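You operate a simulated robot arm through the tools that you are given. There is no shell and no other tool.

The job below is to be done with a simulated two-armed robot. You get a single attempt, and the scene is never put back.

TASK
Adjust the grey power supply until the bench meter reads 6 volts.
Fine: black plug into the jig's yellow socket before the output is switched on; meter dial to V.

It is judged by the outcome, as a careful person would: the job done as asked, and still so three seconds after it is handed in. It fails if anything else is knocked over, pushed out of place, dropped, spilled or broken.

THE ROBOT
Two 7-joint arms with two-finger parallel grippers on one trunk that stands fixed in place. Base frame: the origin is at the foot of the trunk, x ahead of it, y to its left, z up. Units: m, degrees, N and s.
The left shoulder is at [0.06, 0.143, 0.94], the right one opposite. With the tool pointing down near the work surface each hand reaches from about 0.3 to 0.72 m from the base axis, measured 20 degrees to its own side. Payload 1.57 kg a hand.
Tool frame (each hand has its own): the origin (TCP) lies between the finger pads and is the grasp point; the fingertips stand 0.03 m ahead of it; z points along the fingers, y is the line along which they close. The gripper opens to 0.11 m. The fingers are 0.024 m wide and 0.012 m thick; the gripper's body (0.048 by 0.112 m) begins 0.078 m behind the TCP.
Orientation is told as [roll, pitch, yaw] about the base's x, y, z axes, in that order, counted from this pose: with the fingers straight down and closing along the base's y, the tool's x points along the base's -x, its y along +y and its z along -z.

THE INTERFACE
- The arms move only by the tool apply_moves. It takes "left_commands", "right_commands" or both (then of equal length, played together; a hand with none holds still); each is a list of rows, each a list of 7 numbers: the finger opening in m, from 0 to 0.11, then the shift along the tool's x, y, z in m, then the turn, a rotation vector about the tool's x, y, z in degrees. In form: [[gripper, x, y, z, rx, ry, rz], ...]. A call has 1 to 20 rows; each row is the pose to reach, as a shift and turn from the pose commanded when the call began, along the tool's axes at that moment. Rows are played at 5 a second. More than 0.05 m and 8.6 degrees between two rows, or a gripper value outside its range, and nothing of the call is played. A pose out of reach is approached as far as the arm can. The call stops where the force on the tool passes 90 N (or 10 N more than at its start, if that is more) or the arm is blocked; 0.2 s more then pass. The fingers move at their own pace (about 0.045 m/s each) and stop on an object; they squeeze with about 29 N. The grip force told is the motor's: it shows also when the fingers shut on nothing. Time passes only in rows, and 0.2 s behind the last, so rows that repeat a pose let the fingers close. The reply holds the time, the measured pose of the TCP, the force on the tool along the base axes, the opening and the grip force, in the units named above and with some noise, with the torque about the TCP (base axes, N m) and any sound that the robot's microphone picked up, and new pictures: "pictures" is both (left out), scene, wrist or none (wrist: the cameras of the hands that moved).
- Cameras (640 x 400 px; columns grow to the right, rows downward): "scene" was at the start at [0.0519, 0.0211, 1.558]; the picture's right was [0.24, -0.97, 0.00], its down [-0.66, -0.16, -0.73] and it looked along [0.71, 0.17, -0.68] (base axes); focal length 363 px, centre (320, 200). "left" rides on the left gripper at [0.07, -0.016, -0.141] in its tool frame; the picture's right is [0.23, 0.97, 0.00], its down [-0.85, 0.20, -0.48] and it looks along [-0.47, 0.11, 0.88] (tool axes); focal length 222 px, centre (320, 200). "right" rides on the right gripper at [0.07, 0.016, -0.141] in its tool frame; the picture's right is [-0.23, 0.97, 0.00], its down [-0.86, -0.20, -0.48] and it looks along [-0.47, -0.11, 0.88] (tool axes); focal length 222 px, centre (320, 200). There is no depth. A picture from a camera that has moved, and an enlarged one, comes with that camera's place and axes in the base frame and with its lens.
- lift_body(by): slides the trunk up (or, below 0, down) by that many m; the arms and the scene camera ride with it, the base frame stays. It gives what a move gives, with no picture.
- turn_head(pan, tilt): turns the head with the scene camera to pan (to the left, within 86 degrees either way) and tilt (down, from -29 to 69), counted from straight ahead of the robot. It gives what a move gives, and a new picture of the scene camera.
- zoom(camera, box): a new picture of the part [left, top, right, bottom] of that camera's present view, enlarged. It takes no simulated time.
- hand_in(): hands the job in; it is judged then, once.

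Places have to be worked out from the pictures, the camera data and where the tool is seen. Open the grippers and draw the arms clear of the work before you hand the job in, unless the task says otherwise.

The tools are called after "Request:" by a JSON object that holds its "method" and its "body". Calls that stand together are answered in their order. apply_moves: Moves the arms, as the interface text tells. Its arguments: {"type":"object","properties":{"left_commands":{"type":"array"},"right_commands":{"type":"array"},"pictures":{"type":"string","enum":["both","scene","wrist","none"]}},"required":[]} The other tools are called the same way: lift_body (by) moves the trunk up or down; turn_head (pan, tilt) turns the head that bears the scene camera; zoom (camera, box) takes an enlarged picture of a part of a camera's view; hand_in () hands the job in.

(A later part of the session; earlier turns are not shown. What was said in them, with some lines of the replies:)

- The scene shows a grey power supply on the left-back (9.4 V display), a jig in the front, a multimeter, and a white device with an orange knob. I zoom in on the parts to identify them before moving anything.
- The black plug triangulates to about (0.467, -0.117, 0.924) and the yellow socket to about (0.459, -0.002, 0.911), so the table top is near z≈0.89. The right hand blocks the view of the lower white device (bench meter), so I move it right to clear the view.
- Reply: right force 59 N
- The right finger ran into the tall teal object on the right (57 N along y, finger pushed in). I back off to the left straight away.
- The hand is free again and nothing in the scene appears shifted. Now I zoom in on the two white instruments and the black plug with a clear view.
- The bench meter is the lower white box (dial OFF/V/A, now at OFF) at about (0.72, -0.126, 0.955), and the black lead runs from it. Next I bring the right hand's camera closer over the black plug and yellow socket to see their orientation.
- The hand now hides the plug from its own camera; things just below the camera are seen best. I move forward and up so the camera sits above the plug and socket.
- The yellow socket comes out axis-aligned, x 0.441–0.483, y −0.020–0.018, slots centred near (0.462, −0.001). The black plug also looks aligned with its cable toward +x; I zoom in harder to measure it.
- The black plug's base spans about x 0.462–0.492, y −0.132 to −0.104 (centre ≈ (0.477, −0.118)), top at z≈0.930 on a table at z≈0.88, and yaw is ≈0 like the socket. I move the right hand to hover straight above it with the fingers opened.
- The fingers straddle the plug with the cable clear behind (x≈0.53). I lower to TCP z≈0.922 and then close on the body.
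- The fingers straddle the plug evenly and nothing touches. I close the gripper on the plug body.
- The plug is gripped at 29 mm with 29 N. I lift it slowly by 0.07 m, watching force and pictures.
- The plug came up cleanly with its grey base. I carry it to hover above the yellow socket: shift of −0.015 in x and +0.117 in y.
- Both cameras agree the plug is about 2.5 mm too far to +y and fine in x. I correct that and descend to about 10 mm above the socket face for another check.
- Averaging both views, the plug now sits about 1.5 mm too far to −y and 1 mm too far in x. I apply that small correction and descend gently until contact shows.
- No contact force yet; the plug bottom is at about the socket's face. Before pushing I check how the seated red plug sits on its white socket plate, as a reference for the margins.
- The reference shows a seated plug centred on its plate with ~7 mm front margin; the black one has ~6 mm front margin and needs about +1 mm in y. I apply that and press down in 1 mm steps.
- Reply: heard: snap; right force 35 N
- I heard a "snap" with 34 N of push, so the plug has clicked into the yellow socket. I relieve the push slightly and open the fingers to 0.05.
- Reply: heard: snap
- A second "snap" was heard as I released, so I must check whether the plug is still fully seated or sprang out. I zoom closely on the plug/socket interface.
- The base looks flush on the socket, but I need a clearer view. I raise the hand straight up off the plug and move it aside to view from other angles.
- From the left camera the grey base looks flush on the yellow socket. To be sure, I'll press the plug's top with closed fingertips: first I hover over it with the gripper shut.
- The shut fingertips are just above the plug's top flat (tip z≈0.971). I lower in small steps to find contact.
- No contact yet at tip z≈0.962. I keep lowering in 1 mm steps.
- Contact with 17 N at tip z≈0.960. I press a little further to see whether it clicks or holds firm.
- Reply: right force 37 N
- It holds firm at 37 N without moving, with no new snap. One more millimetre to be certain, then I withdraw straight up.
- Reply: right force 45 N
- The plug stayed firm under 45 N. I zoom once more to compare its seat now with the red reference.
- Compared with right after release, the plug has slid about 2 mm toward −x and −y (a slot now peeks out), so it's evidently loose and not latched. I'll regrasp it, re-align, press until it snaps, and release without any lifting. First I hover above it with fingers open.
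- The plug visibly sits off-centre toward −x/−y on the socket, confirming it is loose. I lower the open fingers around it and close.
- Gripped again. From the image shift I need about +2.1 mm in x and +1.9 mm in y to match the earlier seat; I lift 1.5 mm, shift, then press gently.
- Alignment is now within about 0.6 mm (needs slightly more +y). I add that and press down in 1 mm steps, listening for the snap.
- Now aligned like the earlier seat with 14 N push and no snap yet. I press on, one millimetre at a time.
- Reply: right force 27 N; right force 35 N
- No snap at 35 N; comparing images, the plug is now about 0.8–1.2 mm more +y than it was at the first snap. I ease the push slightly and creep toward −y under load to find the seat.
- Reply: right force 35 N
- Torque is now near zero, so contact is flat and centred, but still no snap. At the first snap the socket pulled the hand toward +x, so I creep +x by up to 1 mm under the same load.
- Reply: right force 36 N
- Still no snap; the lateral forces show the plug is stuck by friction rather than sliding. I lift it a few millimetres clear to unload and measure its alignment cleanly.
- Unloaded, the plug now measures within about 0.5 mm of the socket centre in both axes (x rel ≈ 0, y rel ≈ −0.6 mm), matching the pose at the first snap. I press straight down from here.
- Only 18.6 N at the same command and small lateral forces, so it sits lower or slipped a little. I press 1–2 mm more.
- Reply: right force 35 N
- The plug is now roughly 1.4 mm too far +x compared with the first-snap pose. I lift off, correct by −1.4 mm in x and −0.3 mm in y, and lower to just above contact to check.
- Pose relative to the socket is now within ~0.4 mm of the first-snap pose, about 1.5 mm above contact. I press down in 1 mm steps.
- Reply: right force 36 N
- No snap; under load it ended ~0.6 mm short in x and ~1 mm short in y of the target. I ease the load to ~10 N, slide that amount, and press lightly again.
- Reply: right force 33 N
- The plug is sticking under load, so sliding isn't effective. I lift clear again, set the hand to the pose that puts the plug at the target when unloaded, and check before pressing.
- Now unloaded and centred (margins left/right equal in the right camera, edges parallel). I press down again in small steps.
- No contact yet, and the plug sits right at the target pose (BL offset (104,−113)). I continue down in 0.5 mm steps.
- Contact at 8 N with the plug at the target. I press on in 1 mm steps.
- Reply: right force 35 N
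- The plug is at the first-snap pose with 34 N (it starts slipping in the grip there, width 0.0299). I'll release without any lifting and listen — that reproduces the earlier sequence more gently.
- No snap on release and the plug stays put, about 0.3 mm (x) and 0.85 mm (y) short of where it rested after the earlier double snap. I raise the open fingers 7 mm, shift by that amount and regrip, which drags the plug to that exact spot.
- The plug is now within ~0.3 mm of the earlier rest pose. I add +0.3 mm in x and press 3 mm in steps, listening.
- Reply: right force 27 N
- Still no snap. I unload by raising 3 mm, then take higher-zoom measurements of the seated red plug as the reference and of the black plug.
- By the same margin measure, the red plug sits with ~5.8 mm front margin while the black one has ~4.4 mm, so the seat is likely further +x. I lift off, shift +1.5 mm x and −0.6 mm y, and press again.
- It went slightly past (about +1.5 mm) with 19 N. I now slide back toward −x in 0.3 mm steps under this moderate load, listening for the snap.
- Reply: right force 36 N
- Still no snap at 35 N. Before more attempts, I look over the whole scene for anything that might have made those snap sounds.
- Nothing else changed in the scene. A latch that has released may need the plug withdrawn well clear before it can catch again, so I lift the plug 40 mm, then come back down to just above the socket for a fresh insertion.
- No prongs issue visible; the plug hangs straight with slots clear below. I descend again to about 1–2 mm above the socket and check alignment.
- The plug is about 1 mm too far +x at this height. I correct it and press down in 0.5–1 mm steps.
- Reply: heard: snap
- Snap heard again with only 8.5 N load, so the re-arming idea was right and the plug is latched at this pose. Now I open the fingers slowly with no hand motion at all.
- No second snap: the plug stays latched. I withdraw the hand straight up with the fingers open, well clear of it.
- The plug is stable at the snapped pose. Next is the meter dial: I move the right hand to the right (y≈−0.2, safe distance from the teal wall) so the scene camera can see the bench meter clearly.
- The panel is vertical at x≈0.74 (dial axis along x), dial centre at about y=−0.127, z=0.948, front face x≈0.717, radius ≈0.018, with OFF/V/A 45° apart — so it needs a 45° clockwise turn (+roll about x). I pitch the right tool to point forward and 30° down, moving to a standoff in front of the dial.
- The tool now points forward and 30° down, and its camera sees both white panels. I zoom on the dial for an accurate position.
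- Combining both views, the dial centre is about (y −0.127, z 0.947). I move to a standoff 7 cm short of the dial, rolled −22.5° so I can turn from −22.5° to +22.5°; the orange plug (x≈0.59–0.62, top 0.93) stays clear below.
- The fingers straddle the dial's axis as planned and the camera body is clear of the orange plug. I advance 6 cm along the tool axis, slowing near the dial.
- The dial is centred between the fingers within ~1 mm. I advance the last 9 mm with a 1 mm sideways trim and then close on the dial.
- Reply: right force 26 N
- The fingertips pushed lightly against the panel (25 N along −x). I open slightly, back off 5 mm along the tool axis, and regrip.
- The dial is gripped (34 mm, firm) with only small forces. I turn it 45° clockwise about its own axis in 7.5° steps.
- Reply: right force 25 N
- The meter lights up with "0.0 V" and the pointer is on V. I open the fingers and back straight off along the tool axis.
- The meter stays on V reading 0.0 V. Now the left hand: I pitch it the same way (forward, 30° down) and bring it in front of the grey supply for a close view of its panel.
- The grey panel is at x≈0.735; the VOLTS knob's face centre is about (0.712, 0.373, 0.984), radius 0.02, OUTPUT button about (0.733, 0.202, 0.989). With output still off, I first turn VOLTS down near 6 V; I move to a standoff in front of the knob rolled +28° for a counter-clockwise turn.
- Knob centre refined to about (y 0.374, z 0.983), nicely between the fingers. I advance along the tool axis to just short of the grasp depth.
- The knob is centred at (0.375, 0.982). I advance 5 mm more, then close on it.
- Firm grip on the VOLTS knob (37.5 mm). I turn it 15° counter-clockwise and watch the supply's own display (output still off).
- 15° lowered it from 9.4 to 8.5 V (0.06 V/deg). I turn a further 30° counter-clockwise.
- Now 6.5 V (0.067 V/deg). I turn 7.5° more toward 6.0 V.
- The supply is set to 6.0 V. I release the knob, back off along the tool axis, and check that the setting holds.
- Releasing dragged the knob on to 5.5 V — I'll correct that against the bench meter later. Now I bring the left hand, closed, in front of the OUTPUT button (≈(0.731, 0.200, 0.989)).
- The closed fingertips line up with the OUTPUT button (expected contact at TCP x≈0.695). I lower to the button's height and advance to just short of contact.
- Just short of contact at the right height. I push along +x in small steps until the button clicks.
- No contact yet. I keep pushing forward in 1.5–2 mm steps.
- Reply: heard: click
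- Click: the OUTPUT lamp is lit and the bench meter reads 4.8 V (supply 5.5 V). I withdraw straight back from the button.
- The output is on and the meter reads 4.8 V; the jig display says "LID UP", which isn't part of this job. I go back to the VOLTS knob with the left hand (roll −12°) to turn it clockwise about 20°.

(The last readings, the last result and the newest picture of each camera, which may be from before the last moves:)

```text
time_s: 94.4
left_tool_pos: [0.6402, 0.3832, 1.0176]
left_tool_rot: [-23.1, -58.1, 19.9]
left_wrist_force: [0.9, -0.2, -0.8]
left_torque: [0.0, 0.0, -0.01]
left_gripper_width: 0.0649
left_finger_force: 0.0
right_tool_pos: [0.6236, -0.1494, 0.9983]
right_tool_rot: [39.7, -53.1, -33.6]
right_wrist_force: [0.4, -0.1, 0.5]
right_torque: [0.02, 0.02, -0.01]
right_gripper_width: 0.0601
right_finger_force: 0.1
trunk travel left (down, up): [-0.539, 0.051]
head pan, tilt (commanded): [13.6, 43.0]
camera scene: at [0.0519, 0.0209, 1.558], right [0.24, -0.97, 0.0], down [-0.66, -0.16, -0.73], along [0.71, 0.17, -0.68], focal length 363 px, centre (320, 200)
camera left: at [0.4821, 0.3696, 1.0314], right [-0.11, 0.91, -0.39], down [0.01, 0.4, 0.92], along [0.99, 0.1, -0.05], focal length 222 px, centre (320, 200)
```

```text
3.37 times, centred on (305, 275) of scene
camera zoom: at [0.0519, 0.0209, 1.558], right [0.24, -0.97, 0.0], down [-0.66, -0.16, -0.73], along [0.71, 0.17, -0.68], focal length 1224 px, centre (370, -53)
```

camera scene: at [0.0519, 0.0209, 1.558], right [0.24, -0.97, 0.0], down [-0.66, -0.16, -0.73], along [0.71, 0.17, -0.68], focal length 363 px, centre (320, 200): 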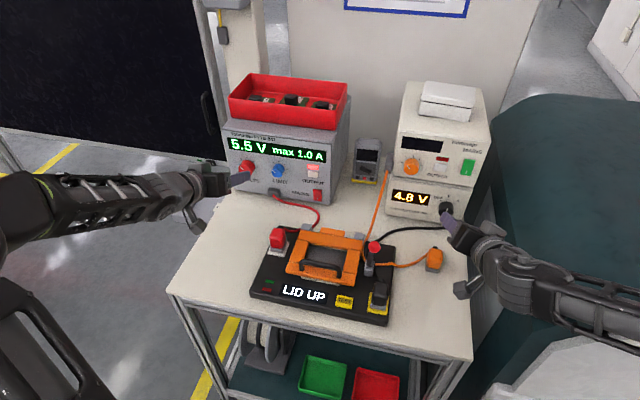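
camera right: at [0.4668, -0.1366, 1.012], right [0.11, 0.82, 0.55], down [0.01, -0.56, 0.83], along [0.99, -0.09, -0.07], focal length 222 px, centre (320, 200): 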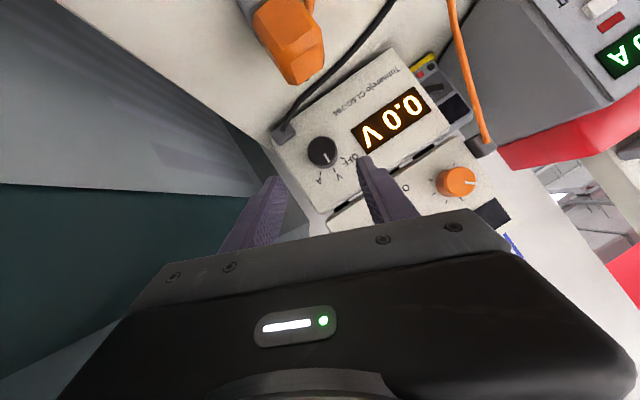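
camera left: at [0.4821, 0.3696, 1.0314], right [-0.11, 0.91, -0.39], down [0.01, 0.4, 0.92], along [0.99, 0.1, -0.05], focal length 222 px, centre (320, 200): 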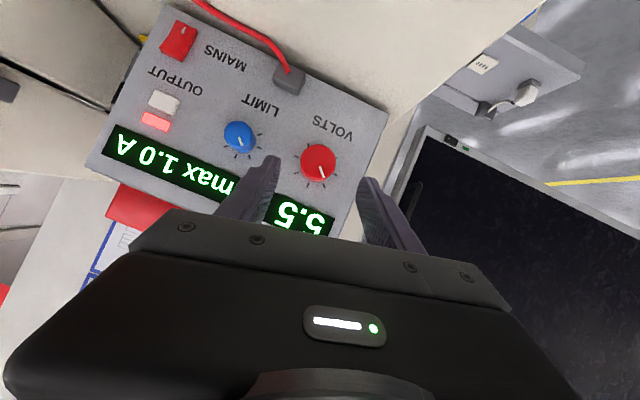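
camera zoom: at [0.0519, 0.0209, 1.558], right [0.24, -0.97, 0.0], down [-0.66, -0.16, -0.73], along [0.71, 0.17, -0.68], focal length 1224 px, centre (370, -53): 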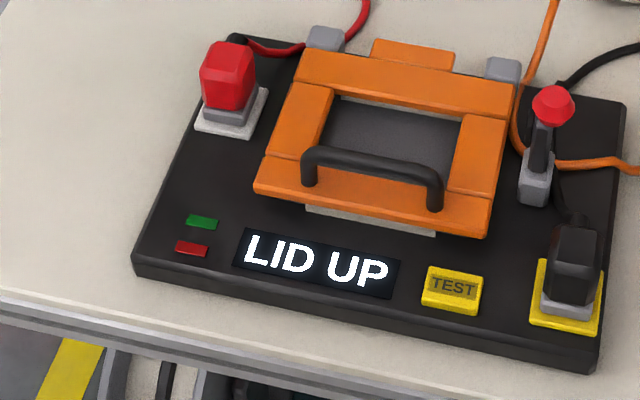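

The fingers line up with the knob. I advance 6 cm and close on it, then check forces and the meter before turning.

Request:
{"method": "apply_moves", "body": {"left_commands": [[0.065, 0, 0.0, 0.016, 0, 0, 0], [0.065, 0, 0.0002, 0.032, 0, 0, 0], [0.065, 0, 0.0004, 0.048, 0, 0, 0], [0.065, 0, 0.0004, 0.057, 0, 0, 0], [0.065, 0, 0.0004, 0.061, 0, 0, 0], [0.05, 0, 0.0004, 0.061, 0, 0, 0], [0.035, 0, 0.0004, 0.061, 0, 0, 0], [0.015, 0, 0.0004, 0.061, 0, 0, 0], [0.0, 0, 0.0004, 0.061, 0, 0, 0], [0.0, 0, 0.0004, 0.061, 0, 0, 0]], "pictures": "none"}}

Request:
{"method": "zoom", "body": {"camera": "scene", "box": [210, 110, 450, 250]}}

Request:
{"method": "zoom", "body": {"camera": "left", "box": [200, 80, 440, 230]}}

```text
time_s: 96.6
left_tool_pos: [0.6935, 0.3772, 0.987]
left_tool_rot: [-23.0, -58.1, 19.7]
left_wrist_force: [-0.2, 0.2, 0.4]
left_torque: [0.0, -0.1, -0.01]
left_gripper_width: 0.0377
left_finger_force: 39.7
right_tool_pos: [0.6235, -0.1503, 0.9963]
right_tool_rot: [39.6, -53.0, -33.6]
right_wrist_force: [0.8, -0.2, 0.0]
right_torque: [0.02, 0.0, -0.01]
right_gripper_width: 0.0601
right_finger_force: 0.0
trunk travel left (down, up): [-0.539, 0.051]
head pan, tilt (commanded): [13.6, 43.0]
```

```text
2.67 times, centred on (330, 180) of scene
camera zoom: at [0.052, 0.021, 1.558], right [0.24, -0.97, 0.0], down [-0.66, -0.16, -0.73], along [0.71, 0.17, -0.68], focal length 969 px, centre (293, 253)
```

zoom: 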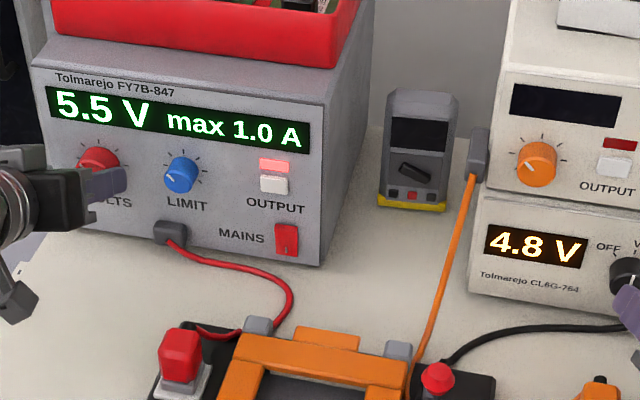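

```text
2.67 times, centred on (320, 155) of left
camera zoom: at [0.536, 0.3627, 1.0015], right [-0.11, 0.91, -0.39], down [0.01, 0.4, 0.92], along [0.99, 0.1, -0.05], focal length 592 px, centre (320, 320)
```

zoom: 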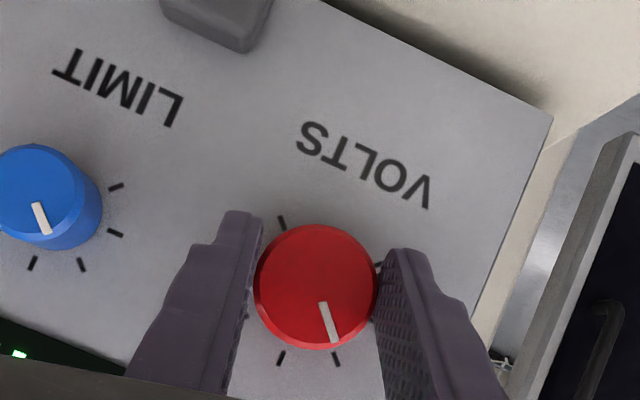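

The grip is well centred (near-zero forces). I turn 16° clockwise and read the bench meter.

Request:
{"method": "apply_moves", "body": {"left_commands": [[0.0, 2e-05, -0.00059, 1e-05, -3, 0, 5.2], [0.0, 0.0001, -0.00117, 6e-05, -6, 0, 10.39], [0.0, 0.00018, -0.00155, 0.0001, -8, 0, 13.86], [0.0, 0.00018, -0.00155, 0.0001, -8, 0, 13.86]], "pictures": "none"}}

Request:
{"method": "zoom", "body": {"camera": "scene", "box": [210, 110, 450, 250]}}

```text
time_s: 97.6
left_tool_pos: [0.6935, 0.3751, 0.9875]
left_tool_rot: [8.2, -60.0, -7.2]
left_wrist_force: [6.3, -1.1, 4.0]
left_torque: [-0.02, 0.11, 0.1]
left_gripper_width: 0.0375
left_finger_force: 43.2
right_tool_pos: [0.6234, -0.1498, 0.9971]
right_tool_rot: [39.6, -53.2, -33.6]
right_wrist_force: [-0.2, -0.3, 0.4]
right_torque: [0.02, 0.01, -0.03]
right_gripper_width: 0.0598
right_finger_force: 0.0
trunk travel left (down, up): [-0.539, 0.051]
head pan, tilt (commanded): [13.6, 43.0]
```

```text
2.67 times, centred on (330, 180) of scene
camera zoom: at [0.0524, 0.0205, 1.558], right [0.24, -0.97, 0.0], down [-0.66, -0.16, -0.73], along [0.71, 0.17, -0.68], focal length 969 px, centre (293, 253)
```

zoom: 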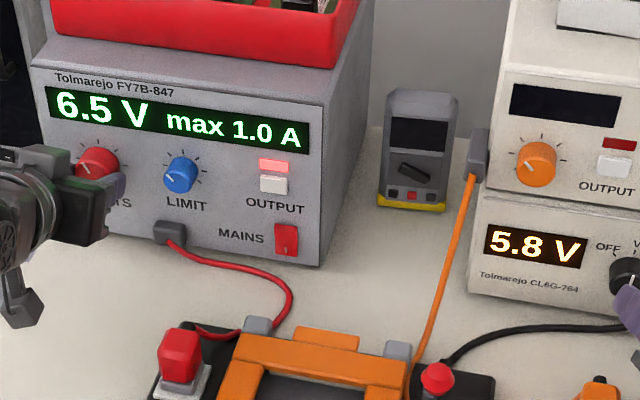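

Meter 5.8 V (supply 6.5 V). I turn 3° more clockwise.

Request:
{"method": "apply_moves", "body": {"left_commands": [[0.0, 0.0, -0.00015, 0.0, -0.75, 0, 1.3], [0.0, 0.0, -0.00029, 0.0, -1.5, 0, 2.6], [0.0, 0.0, -0.00029, 0.0, -1.5, 0, 2.6]], "pictures": "none"}}

Request:
{"method": "zoom", "body": {"camera": "scene", "box": [210, 110, 450, 250]}}

```text
time_s: 98.4
left_tool_pos: [0.6935, 0.375, 0.9892]
left_tool_rot: [14.1, -59.5, -12.2]
left_wrist_force: [9.9, -0.4, 5.6]
left_torque: [0.0, -0.43, -0.4]
left_gripper_width: 0.0373
left_finger_force: 43.5
right_tool_pos: [0.6244, -0.1491, 0.9967]
right_tool_rot: [39.5, -53.1, -33.7]
right_wrist_force: [-0.1, 0.4, 0.0]
right_torque: [-0.03, 0.01, -0.05]
right_gripper_width: 0.0596
right_finger_force: 0.0
trunk travel left (down, up): [-0.539, 0.051]
head pan, tilt (commanded): [13.6, 43.0]
```

```text
2.67 times, centred on (330, 180) of scene
camera zoom: at [0.0527, 0.0205, 1.558], right [0.24, -0.97, 0.0], down [-0.66, -0.16, -0.73], along [0.71, 0.17, -0.68], focal length 969 px, centre (293, 253)
```

zoom: 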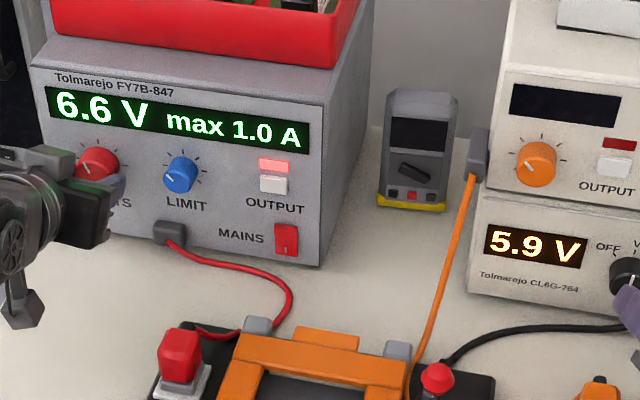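

Meter 5.9 V. Before releasing, I relieve the small side loads (about 10 N in x, 6 N in z) by shifting the hand 0.7 mm/0.4 mm so the release won't drag the knob.

Request:
{"method": "apply_moves", "body": {"left_commands": [[0.0, -0.0004, 0.0, 0.0002, 0, 0, 0], [0.0, -0.0007, 0.0, 0.0004, 0, 0, 0], [0.0, -0.0007, 0.0, 0.0004, 0, 0, 0]], "pictures": "none"}}

Request:
{"method": "zoom", "body": {"camera": "scene", "box": [210, 110, 450, 250]}}

```text
time_s: 99.2
left_tool_pos: [0.6931, 0.3756, 0.9875]
left_tool_rot: [13.9, -59.4, -12.0]
left_wrist_force: [6.1, -0.6, 4.7]
left_torque: [-0.01, -0.84, -0.16]
left_gripper_width: 0.0373
left_finger_force: 42.9
right_tool_pos: [0.6234, -0.1492, 0.9965]
right_tool_rot: [39.6, -53.1, -33.7]
right_wrist_force: [0.1, 0.0, -0.5]
right_torque: [0.0, -0.02, -0.01]
right_gripper_width: 0.06
right_finger_force: 0.0
trunk travel left (down, up): [-0.539, 0.051]
head pan, tilt (commanded): [13.6, 43.0]
```

```text
2.67 times, centred on (330, 180) of scene
camera zoom: at [0.0521, 0.0206, 1.558], right [0.24, -0.97, 0.0], down [-0.66, -0.16, -0.73], along [0.71, 0.17, -0.68], focal length 969 px, centre (293, 253)
```

zoom: 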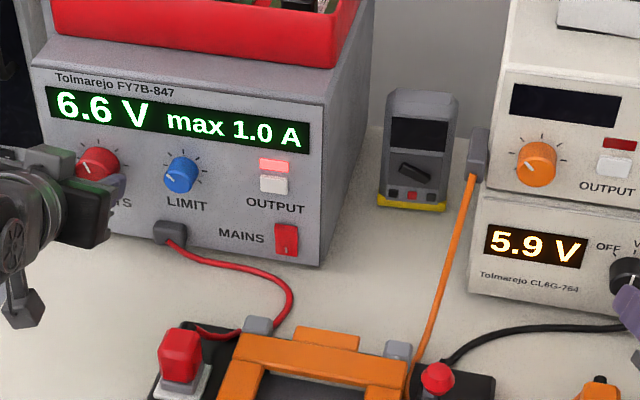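

Still 5.9 V. I release gently now and see where the reading settles.

Request:
{"method": "apply_moves", "body": {"left_commands": [[0.038, 0, 0, 0, 0, 0, 0], [0.04, 0, 0, 0, 0, 0, 0], [0.045, 0, 0, 0, 0, 0, 0], [0.055, 0, 0, 0, 0, 0, 0], [0.065, 0, 0, 0, 0, 0, 0], [0.065, 0, 0, 0, 0, 0, 0]], "pictures": "none"}}

Request:
{"method": "zoom", "body": {"camera": "scene", "box": [210, 110, 450, 250]}}

Request:
{"method": "zoom", "body": {"camera": "left", "box": [200, 80, 440, 230]}}

```text
time_s: 100.6
left_tool_pos: [0.6928, 0.3752, 0.9873]
left_tool_rot: [14.0, -59.3, -12.2]
left_wrist_force: [0.3, 0.1, -0.6]
left_torque: [0.0, 0.0, 0.01]
left_gripper_width: 0.0649
left_finger_force: 0.0
right_tool_pos: [0.6242, -0.1485, 0.9979]
right_tool_rot: [39.6, -53.1, -33.5]
right_wrist_force: [0.2, 0.3, -0.1]
right_torque: [0.0, -0.02, 0.01]
right_gripper_width: 0.06
right_finger_force: 0.0
trunk travel left (down, up): [-0.539, 0.051]
head pan, tilt (commanded): [13.6, 43.0]
```

```text
2.67 times, centred on (330, 180) of scene
camera zoom: at [0.052, 0.021, 1.558], right [0.24, -0.97, 0.0], down [-0.66, -0.16, -0.73], along [0.71, 0.17, -0.68], focal length 969 px, centre (293, 253)
```

zoom: 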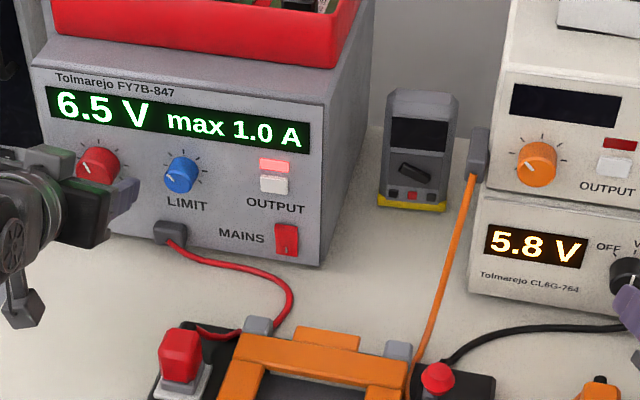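

```text
2.67 times, centred on (320, 155) of left
camera zoom: at [0.5359, 0.3574, 0.9966], right [-0.11, 0.99, -0.08], down [0.01, 0.08, 1.0], along [0.99, 0.11, -0.02], focal length 592 px, centre (320, 320)
```

zoom: 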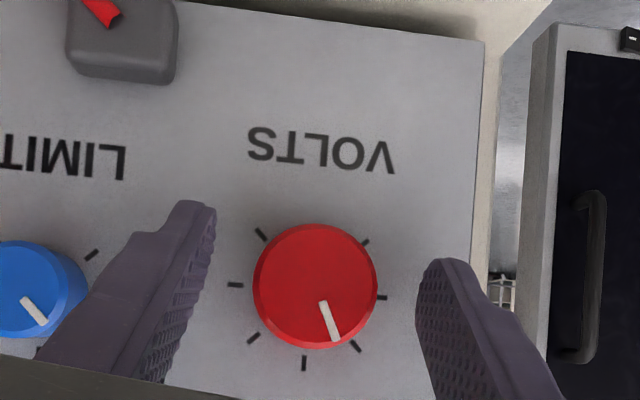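

After release it reads 5.8 V (a 0.1 V drop on release). I regrip right here and turn 4.5° clockwise, aiming for 6.1 V before release.

Request:
{"method": "apply_moves", "body": {"left_commands": [[0.045, 0, 0, 0, 0, 0, 0], [0.03, 0, 0, 0, 0, 0, 0], [0.01, 0, 0, 0, 0, 0, 0], [0.0, 0, 0, 0, 0, 0, 0], [0.0, 0, 0, 0, 0, 0, 0]], "pictures": "none"}}

Request:
{"method": "zoom", "body": {"camera": "scene", "box": [210, 110, 450, 250]}}

```text
time_s: 101.8
left_tool_pos: [0.6935, 0.3756, 0.9869]
left_tool_rot: [14.0, -59.4, -12.1]
left_wrist_force: [0.0, -0.7, -1.3]
left_torque: [0.0, -0.04, -0.06]
left_gripper_width: 0.0374
left_finger_force: 43.3
right_tool_pos: [0.6226, -0.15, 0.9967]
right_tool_rot: [39.6, -53.1, -33.6]
right_wrist_force: [0.4, 1.0, -0.3]
right_torque: [0.02, -0.01, 0.02]
right_gripper_width: 0.06
right_finger_force: 0.0
trunk travel left (down, up): [-0.539, 0.051]
head pan, tilt (commanded): [13.6, 43.0]
```

```text
2.67 times, centred on (330, 180) of scene
camera zoom: at [0.052, 0.0209, 1.558], right [0.24, -0.97, 0.0], down [-0.66, -0.16, -0.73], along [0.71, 0.17, -0.68], focal length 969 px, centre (293, 253)
```

zoom: 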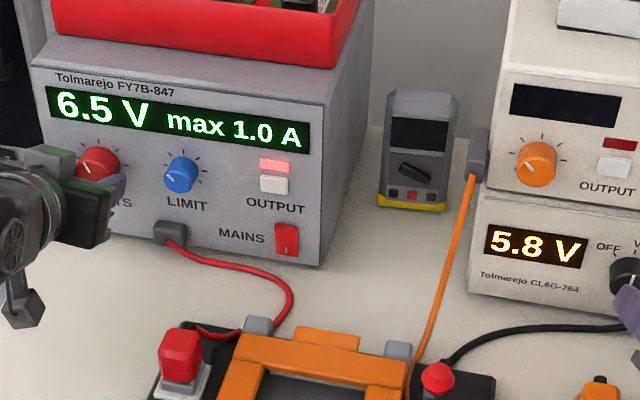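

Gripped stress-free at 5.8 V. I turn 4.5° clockwise.

Request:
{"method": "apply_moves", "body": {"left_commands": [[0.0, 0.0, -0.0002, 0.0, -1.1, 0, 1.95], [0.0, 0.0, -0.00044, 0.0, -2.25, 0, 3.9], [0.0, 0.0, -0.00044, 0.0, -2.25, 0, 3.9]], "pictures": "none"}}

Request:
{"method": "zoom", "body": {"camera": "scene", "box": [210, 110, 450, 250]}}

```text
time_s: 102.6
left_tool_pos: [0.693, 0.3741, 0.988]
left_tool_rot: [22.4, -58.1, -19.4]
left_wrist_force: [0.8, -1.9, -2.8]
left_torque: [0.01, -0.42, 0.08]
left_gripper_width: 0.0373
left_finger_force: 42.9
right_tool_pos: [0.623, -0.1497, 0.9966]
right_tool_rot: [39.6, -53.1, -33.6]
right_wrist_force: [0.3, 0.0, 0.1]
right_torque: [-0.01, 0.02, 0.01]
right_gripper_width: 0.0599
right_finger_force: 0.0
trunk travel left (down, up): [-0.539, 0.051]
head pan, tilt (commanded): [13.6, 43.0]
```

```text
2.67 times, centred on (330, 180) of scene
camera zoom: at [0.0524, 0.0209, 1.558], right [0.24, -0.97, 0.0], down [-0.66, -0.16, -0.73], along [0.71, 0.17, -0.68], focal length 969 px, centre (293, 253)
```

zoom: 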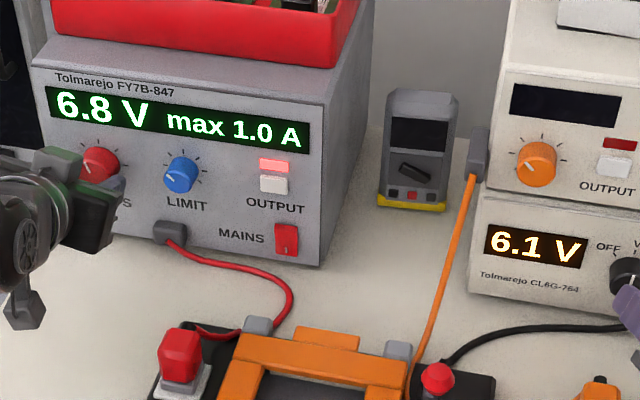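

Meter 6.1 V (supply 6.8 V). I release gently; last time the reading dropped 0.1 V on release.

Request:
{"method": "apply_moves", "body": {"left_commands": [[0.038, 0, 0, 0, 0, 0, 0], [0.04, 0, 0, 0, 0, 0, 0], [0.045, 0, 0, 0, 0, 0, 0], [0.055, 0, 0, 0, 0, 0, 0], [0.065, 0, 0, 0, 0, 0, 0], [0.065, 0, 0, 0, 0, 0, 0]], "pictures": "none"}}

Request:
{"method": "zoom", "body": {"camera": "scene", "box": [210, 110, 450, 250]}}

```text
time_s: 104.0
left_tool_pos: [0.6939, 0.3756, 0.9881]
left_tool_rot: [22.3, -58.2, -19.2]
left_wrist_force: [-1.1, -0.3, -0.4]
left_torque: [-0.02, 0.01, -0.02]
left_gripper_width: 0.065
left_finger_force: 0.1
right_tool_pos: [0.6237, -0.1502, 0.9965]
right_tool_rot: [39.6, -53.1, -33.6]
right_wrist_force: [0.7, -0.5, -0.1]
right_torque: [-0.01, 0.03, -0.02]
right_gripper_width: 0.0597
right_finger_force: 0.0
trunk travel left (down, up): [-0.539, 0.051]
head pan, tilt (commanded): [13.6, 43.0]
```

```text
2.67 times, centred on (330, 180) of scene
camera zoom: at [0.052, 0.021, 1.558], right [0.24, -0.97, 0.0], down [-0.66, -0.16, -0.73], along [0.71, 0.17, -0.68], focal length 969 px, centre (293, 253)
```

zoom: 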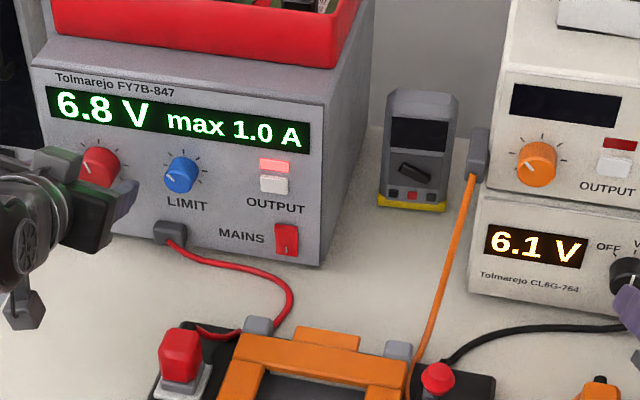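

It held at 6.1 V this time. I regrip and turn back 1.5° counter-clockwise.

Request:
{"method": "apply_moves", "body": {"left_commands": [[0.045, 0, 0, 0, 0, 0, 0], [0.03, 0, 0, 0, 0, 0, 0], [0.01, 0, 0, 0, 0, 0, 0], [0.0, 0, 0, 0, 0, 0, 0], [0.0, 0, 0, 0, 0, 0, 0], [0.0, 0.0, 0.00015, 0.0, 0.75, 0, -1.3], [0.0, 0.0, 0.00015, 0.0, 0.75, 0, -1.3], [0.0, 0.0, 0.00015, 0.0, 0.75, 0, -1.3]], "pictures": "none"}}

Request:
{"method": "zoom", "body": {"camera": "scene", "box": [210, 110, 450, 250]}}

```text
time_s: 105.8
left_tool_pos: [0.6928, 0.3742, 0.9875]
left_tool_rot: [19.5, -58.6, -16.9]
left_wrist_force: [-2.7, -4.2, -3.5]
left_torque: [-0.02, -0.68, -0.4]
left_gripper_width: 0.0372
left_finger_force: 42.9
right_tool_pos: [0.6228, -0.1503, 0.9982]
right_tool_rot: [39.7, -53.2, -33.7]
right_wrist_force: [0.2, -0.3, 0.4]
right_torque: [0.01, 0.03, -0.01]
right_gripper_width: 0.0598
right_finger_force: 0.2
trunk travel left (down, up): [-0.539, 0.051]
head pan, tilt (commanded): [13.6, 43.0]
```

```text
2.67 times, centred on (330, 180) of scene
camera zoom: at [0.0519, 0.0206, 1.558], right [0.24, -0.97, 0.0], down [-0.66, -0.16, -0.73], along [0.71, 0.17, -0.68], focal length 969 px, centre (293, 253)
```

zoom: 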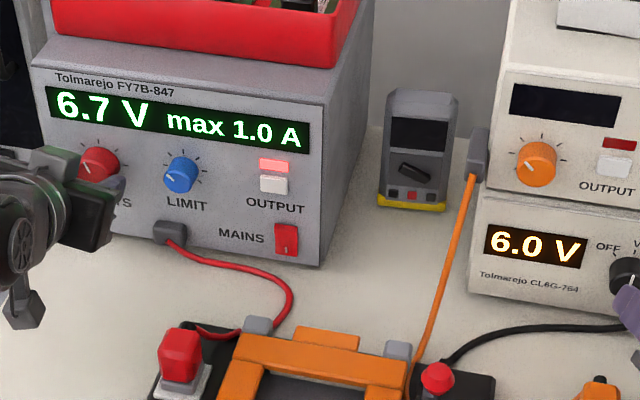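

The bench meter reads 6.0 V (supply 6.7 V). I release gently and check that it stays.

Request:
{"method": "apply_moves", "body": {"left_commands": [[0.038, 0, 0, 0, 0, 0, 0], [0.04, 0, 0, 0, 0, 0, 0], [0.045, 0, 0, 0, 0, 0, 0], [0.055, 0, 0, 0, 0, 0, 0], [0.065, 0, 0, 0, 0, 0, 0], [0.065, 0, 0, 0, 0, 0, 0]], "pictures": "none"}}

Request:
{"method": "zoom", "body": {"camera": "scene", "box": [210, 110, 450, 250]}}

Request:
{"method": "zoom", "body": {"camera": "left", "box": [200, 80, 440, 230]}}

```text
time_s: 107.2
left_tool_pos: [0.6928, 0.3756, 0.9876]
left_tool_rot: [19.6, -58.5, -16.9]
left_wrist_force: [-0.3, 0.7, -0.3]
left_torque: [-0.01, 0.02, 0.0]
left_gripper_width: 0.065
left_finger_force: 0.0
right_tool_pos: [0.6237, -0.149, 0.9969]
right_tool_rot: [39.5, -53.2, -33.6]
right_wrist_force: [1.0, 0.2, -0.3]
right_torque: [0.01, 0.02, 0.02]
right_gripper_width: 0.0599
right_finger_force: 0.0
trunk travel left (down, up): [-0.539, 0.051]
head pan, tilt (commanded): [13.6, 43.0]
```

```text
2.67 times, centred on (330, 180) of scene
camera zoom: at [0.052, 0.021, 1.558], right [0.24, -0.97, 0.0], down [-0.66, -0.16, -0.73], along [0.71, 0.17, -0.68], focal length 969 px, centre (293, 253)
```

zoom: 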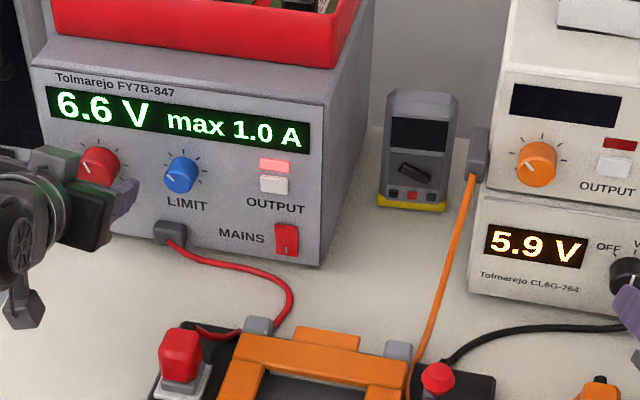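

```text
2.67 times, centred on (320, 155) of left
camera zoom: at [0.5357, 0.3571, 0.996], right [-0.11, 0.99, -0.02], down [0.01, 0.03, 1.0], along [0.99, 0.11, -0.01], focal length 592 px, centre (320, 320)
```

zoom: 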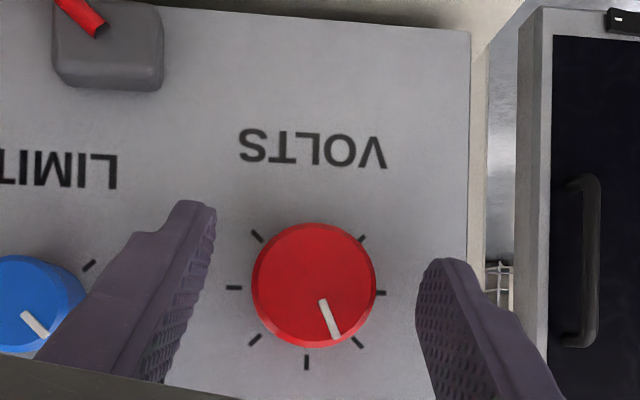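

It dropped to 5.9 V on release. Clockwise turns held before, so I regrip and turn +1.8°.

Request:
{"method": "apply_moves", "body": {"left_commands": [[0.045, 0, 0, 0, 0, 0, 0], [0.03, 0, 0, 0, 0, 0, 0], [0.01, 0, 0, 0, 0, 0, 0], [0.0, 0, 0, 0, 0, 0, 0], [0.0, 0, 0, 0, 0, 0, 0], [0.0, 0.0, -0.00018, 0.0, -0.9, 0, 1.56], [0.0, 0.0, -0.00018, 0.0, -0.9, 0, 1.56], [0.0, 0.0, -0.00018, 0.0, -0.9, 0, 1.56]], "pictures": "none"}}

Request:
{"method": "zoom", "body": {"camera": "scene", "box": [210, 110, 450, 250]}}

```text
time_s: 109.0
left_tool_pos: [0.6934, 0.3749, 0.9888]
left_tool_rot: [22.9, -58.2, -19.7]
left_wrist_force: [-1.2, -1.9, 0.1]
left_torque: [-0.02, 0.3, -0.49]
left_gripper_width: 0.037
left_finger_force: 43.3
right_tool_pos: [0.6234, -0.1482, 0.9968]
right_tool_rot: [39.7, -53.1, -33.6]
right_wrist_force: [0.8, 0.3, 0.5]
right_torque: [0.02, 0.01, 0.01]
right_gripper_width: 0.06
right_finger_force: 0.0
trunk travel left (down, up): [-0.539, 0.051]
head pan, tilt (commanded): [13.6, 43.0]
```

```text
2.67 times, centred on (330, 180) of scene
camera zoom: at [0.0517, 0.0207, 1.558], right [0.24, -0.97, 0.0], down [-0.66, -0.16, -0.73], along [0.71, 0.17, -0.68], focal length 969 px, centre (293, 253)
```

zoom: 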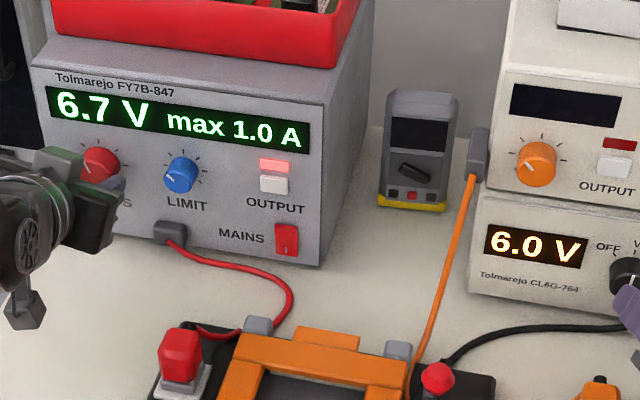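

Meter 6.0 V again. I release gently and check.

Request:
{"method": "apply_moves", "body": {"left_commands": [[0.038, 0, 0, 0, 0, 0, 0], [0.04, 0, 0, 0, 0, 0, 0], [0.045, 0, 0, 0, 0, 0, 0], [0.055, 0, 0, 0, 0, 0, 0], [0.065, 0, 0, 0, 0, 0, 0], [0.065, 0, 0, 0, 0, 0, 0]], "pictures": "none"}}

Request:
{"method": "zoom", "body": {"camera": "scene", "box": [210, 110, 450, 250]}}

```text
time_s: 110.4
left_tool_pos: [0.6928, 0.3742, 0.9863]
left_tool_rot: [22.9, -58.0, -19.6]
left_wrist_force: [-0.5, 0.1, 0.1]
left_torque: [-0.01, -0.01, 0.0]
left_gripper_width: 0.0648
left_finger_force: 0.1
right_tool_pos: [0.6228, -0.149, 0.9977]
right_tool_rot: [39.5, -53.1, -33.7]
right_wrist_force: [-0.5, 0.2, 0.3]
right_torque: [-0.01, -0.01, 0.02]
right_gripper_width: 0.0599
right_finger_force: 0.1
trunk travel left (down, up): [-0.539, 0.051]
head pan, tilt (commanded): [13.6, 43.0]
```

```text
2.67 times, centred on (330, 180) of scene
camera zoom: at [0.052, 0.021, 1.558], right [0.24, -0.97, 0.0], down [-0.66, -0.16, -0.73], along [0.71, 0.17, -0.68], focal length 969 px, centre (293, 253)
```

zoom: 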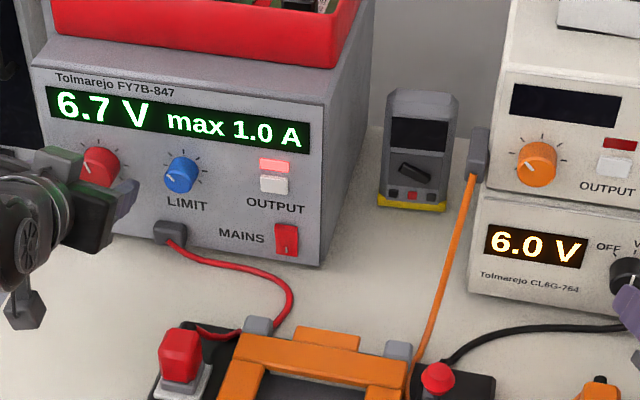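

The bench meter holds at 6.0 V after release. I back both hands away from the work: left straight off the knob, right back and up.

Request:
{"method": "apply_moves", "body": {"left_commands": [[0.065, 0, 0, -0.01, 0, 0, 0], [0.065, 0, 0, -0.025, 0, 0, 0], [0.065, 0, 0, -0.045, 0, 0, 0], [0.065, 0, 0, -0.07, 0, 0, 0], [0.065, 0, 0, -0.095, 0, 0, 0], [0.065, 0, 0, -0.12, 0, 0, 0], [0.065, 0, 0, -0.12, 0, 0, 0]], "right_commands": [[0.06, -0.003, 0.006, -0.025, 0, 0, 0], [0.06, -0.0065, 0.0125, -0.05, 0, 0, 0], [0.06, -0.01, 0.019, -0.075, 0, 0, 0], [0.06, -0.013, 0.0255, -0.1, 0, 0, 0], [0.06, -0.0165, 0.032, -0.125, 0, 0, 0], [0.06, -0.02, 0.0383, -0.15, 0, 0, 0], [0.06, -0.02, 0.0383, -0.15, 0, 0, 0]], "pictures": "both"}}

Request:
{"method": "zoom", "body": {"camera": "scene", "box": [210, 110, 490, 270]}}

Request:
{"method": "zoom", "body": {"camera": "scene", "box": [220, 215, 470, 345]}}

```text
time_s: 112.0
left_tool_pos: [0.589, 0.3631, 1.044]
left_tool_rot: [22.8, -58.0, -19.7]
left_wrist_force: [1.1, -0.1, -0.9]
left_torque: [-0.02, -0.01, 0.01]
left_gripper_width: 0.065
left_finger_force: 0.0
right_tool_pos: [0.5031, -0.1471, 1.0987]
right_tool_rot: [39.5, -53.1, -33.5]
right_wrist_force: [0.1, -0.7, 0.2]
right_torque: [-0.01, 0.01, 0.01]
right_gripper_width: 0.0602
right_finger_force: 0.1
trunk travel left (down, up): [-0.539, 0.051]
head pan, tilt (commanded): [13.6, 43.0]
camera scene: at [0.0525, 0.0211, 1.5579], right [0.24, -0.97, 0.0], down [-0.66, -0.16, -0.73], along [0.71, 0.17, -0.68], focal length 363 px, centre (320, 200)
camera right: at [0.3471, -0.1349, 1.1144], right [0.11, 0.82, 0.55], down [0.01, -0.56, 0.83], along [0.99, -0.09, -0.08], focal length 222 px, centre (320, 200)
camera left: at [0.4312, 0.3443, 1.0529], right [-0.11, 0.99, 0.01], down [0.01, -0.01, 1.0], along [0.99, 0.11, -0.01], focal length 222 px, centre (320, 200)
```

scene: 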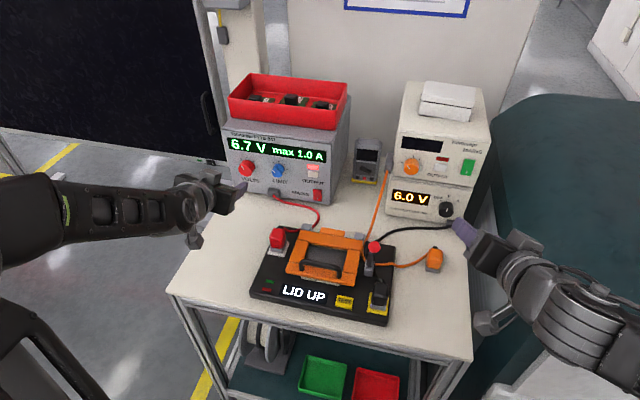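
right: 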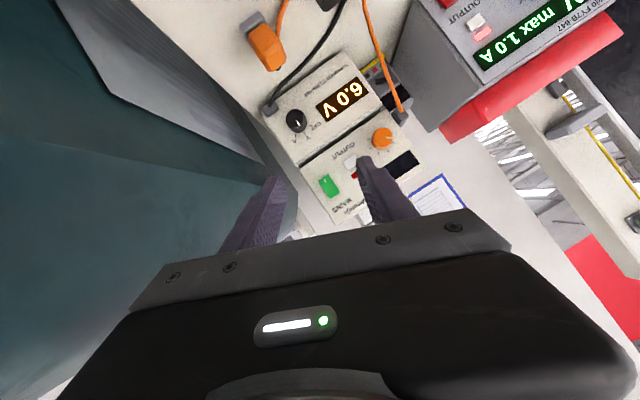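
left: 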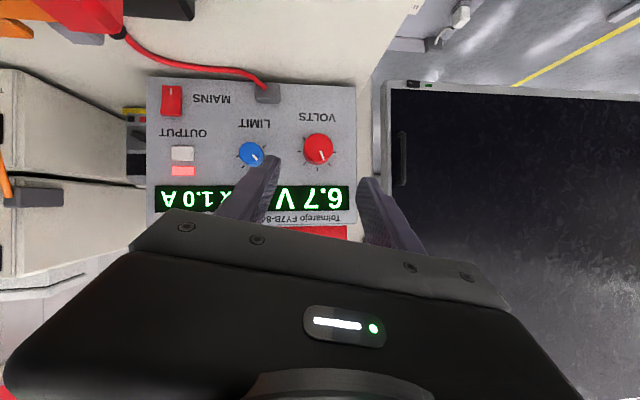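

```text
2.29 times, centred on (350, 190) of scene
camera zoom: at [0.0525, 0.0211, 1.5579], right [0.24, -0.97, 0.0], down [-0.66, -0.16, -0.73], along [0.71, 0.17, -0.68], focal length 830 px, centre (251, 223)
```

zoom: 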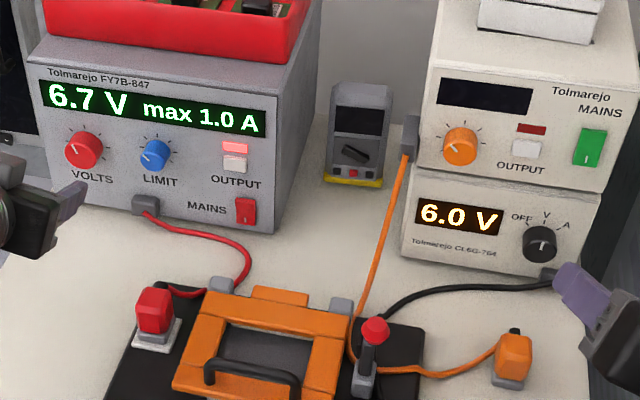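

```text
2.56 times, centred on (345, 280) of scene
camera zoom: at [0.0525, 0.0211, 1.5579], right [0.24, -0.97, 0.0], down [-0.66, -0.16, -0.73], along [0.71, 0.17, -0.68], focal length 930 px, centre (256, -5)
```

zoom: 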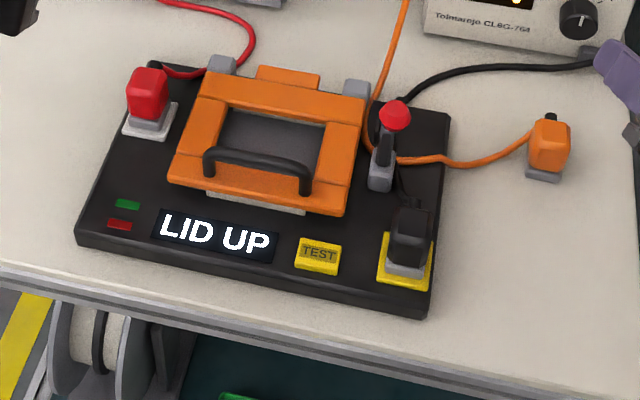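

Meter 6.0 V, dial on V, black plug seated, nothing else disturbed. I draw the left hand a bit further back and up, then check the reading once more after a second.

Request:
{"method": "apply_moves", "body": {"left_commands": [[0.08, -0.002, 0.003, -0.022, 0, 0, 0], [0.1, -0.004, 0.005, -0.043, 0, 0, 0], [0.1, -0.006, 0.008, -0.064, 0, 0, 0], [0.1, -0.0074, 0.0102, -0.085, 0, 0, 0], [0.1, -0.0074, 0.0102, -0.085, 0, 0, 0], [0.1, -0.0074, 0.0102, -0.085, 0, 0, 0], [0.1, -0.0074, 0.0102, -0.085, 0, 0, 0], [0.1, -0.0074, 0.0102, -0.085, 0, 0, 0], [0.1, -0.0074, 0.0102, -0.085, 0, 0, 0], [0.1, -0.0074, 0.0102, -0.085, 0, 0, 0]], "pictures": "scene"}}

Request:
{"method": "zoom", "body": {"camera": "scene", "box": [210, 110, 490, 270]}}

Request:
{"method": "zoom", "body": {"camera": "scene", "box": [360, 285, 408, 315]}}

```text
time_s: 114.2
left_tool_pos: [0.5186, 0.3631, 1.0947]
left_tool_rot: [22.9, -58.0, -19.7]
left_wrist_force: [0.2, -0.3, 0.3]
left_torque: [-0.01, -0.04, 0.01]
left_gripper_width: 0.0997
left_finger_force: 0.0
right_tool_pos: [0.5041, -0.1466, 1.1001]
right_tool_rot: [39.6, -53.3, -33.6]
right_wrist_force: [-0.2, 0.2, 0.2]
right_torque: [-0.01, 0.01, -0.03]
right_gripper_width: 0.0599
right_finger_force: 0.1
trunk travel left (down, up): [-0.539, 0.051]
head pan, tilt (commanded): [13.6, 43.0]
camera scene: at [0.0518, 0.021, 1.558], right [0.24, -0.97, 0.0], down [-0.66, -0.16, -0.73], along [0.71, 0.17, -0.68], focal length 363 px, centre (320, 200)
```

scene: 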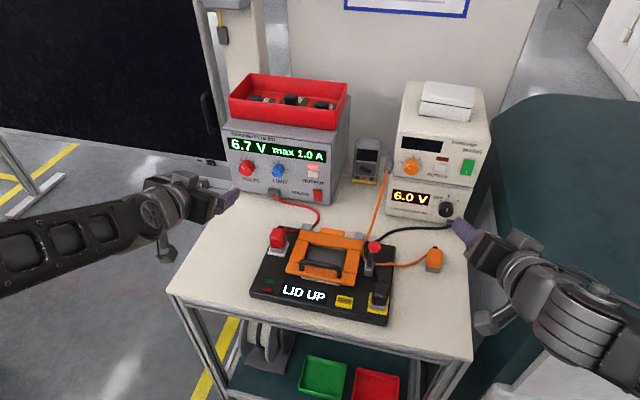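

```text
2.29 times, centred on (350, 190) of scene
camera zoom: at [0.0518, 0.021, 1.558], right [0.24, -0.97, 0.0], down [-0.66, -0.16, -0.73], along [0.71, 0.17, -0.68], focal length 830 px, centre (251, 223)
```

zoom: 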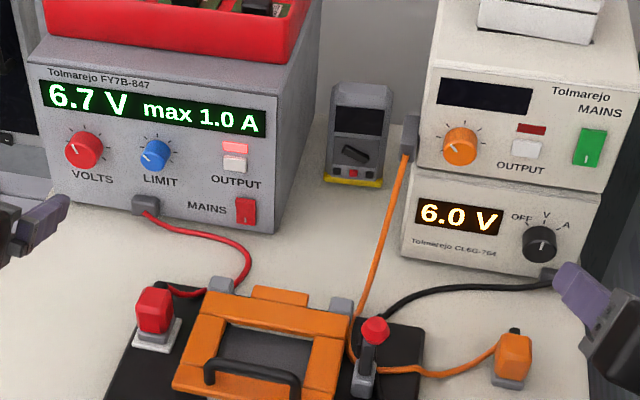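

```text
13.33 times, centred on (384, 300) of scene
camera zoom: at [0.0518, 0.021, 1.558], right [0.24, -0.97, 0.0], down [-0.66, -0.16, -0.73], along [0.71, 0.17, -0.68], focal length 4844 px, centre (-533, -1133)
```

zoom: 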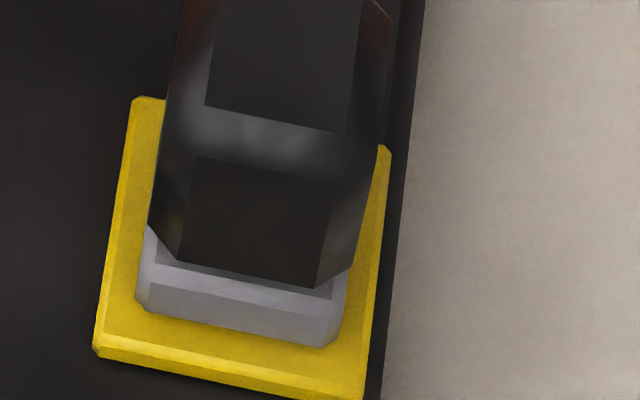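

The bench meter reads a steady 6.0 V with its dial on V, the black plug is latched in the yellow socket, the output is on, and both hands are open and clear. I hand the job in.

Request:
{"method": "hand_in", "body": {}}

```text
The job is handed in.
```

The bench meter now reads 6.0 V, and the reading held steady until I handed the job in. The grey supply's own display shows 6.7 V at that setting.

- **Plug:** The black plug is latched in the jig's yellow socket. It came loose on my first try, so I reseated it, and it was latched before I switched the output on.
- **Meter:** The dial went from OFF to V before the output was switched on.
- **Supply:** With the output still off, I turned VOLTS down from 9.4 V. Then I pressed OUTPUT and adjusted VOLTS against the bench meter.

- **Contact on the right:** Early on, my right hand ran into the teal unit on the right of the bench with about 57 N. I backed off at once and saw nothing displaced.
- **Touch on the meter:** My fingertips pressed briefly on the meter panel, about 25 N, while gripping the dial. It did not appear to shift.
- **Jig display:** With the output on, the jig shows "LID UP". You didn't ask for the lid to be closed, so I left it as it was.
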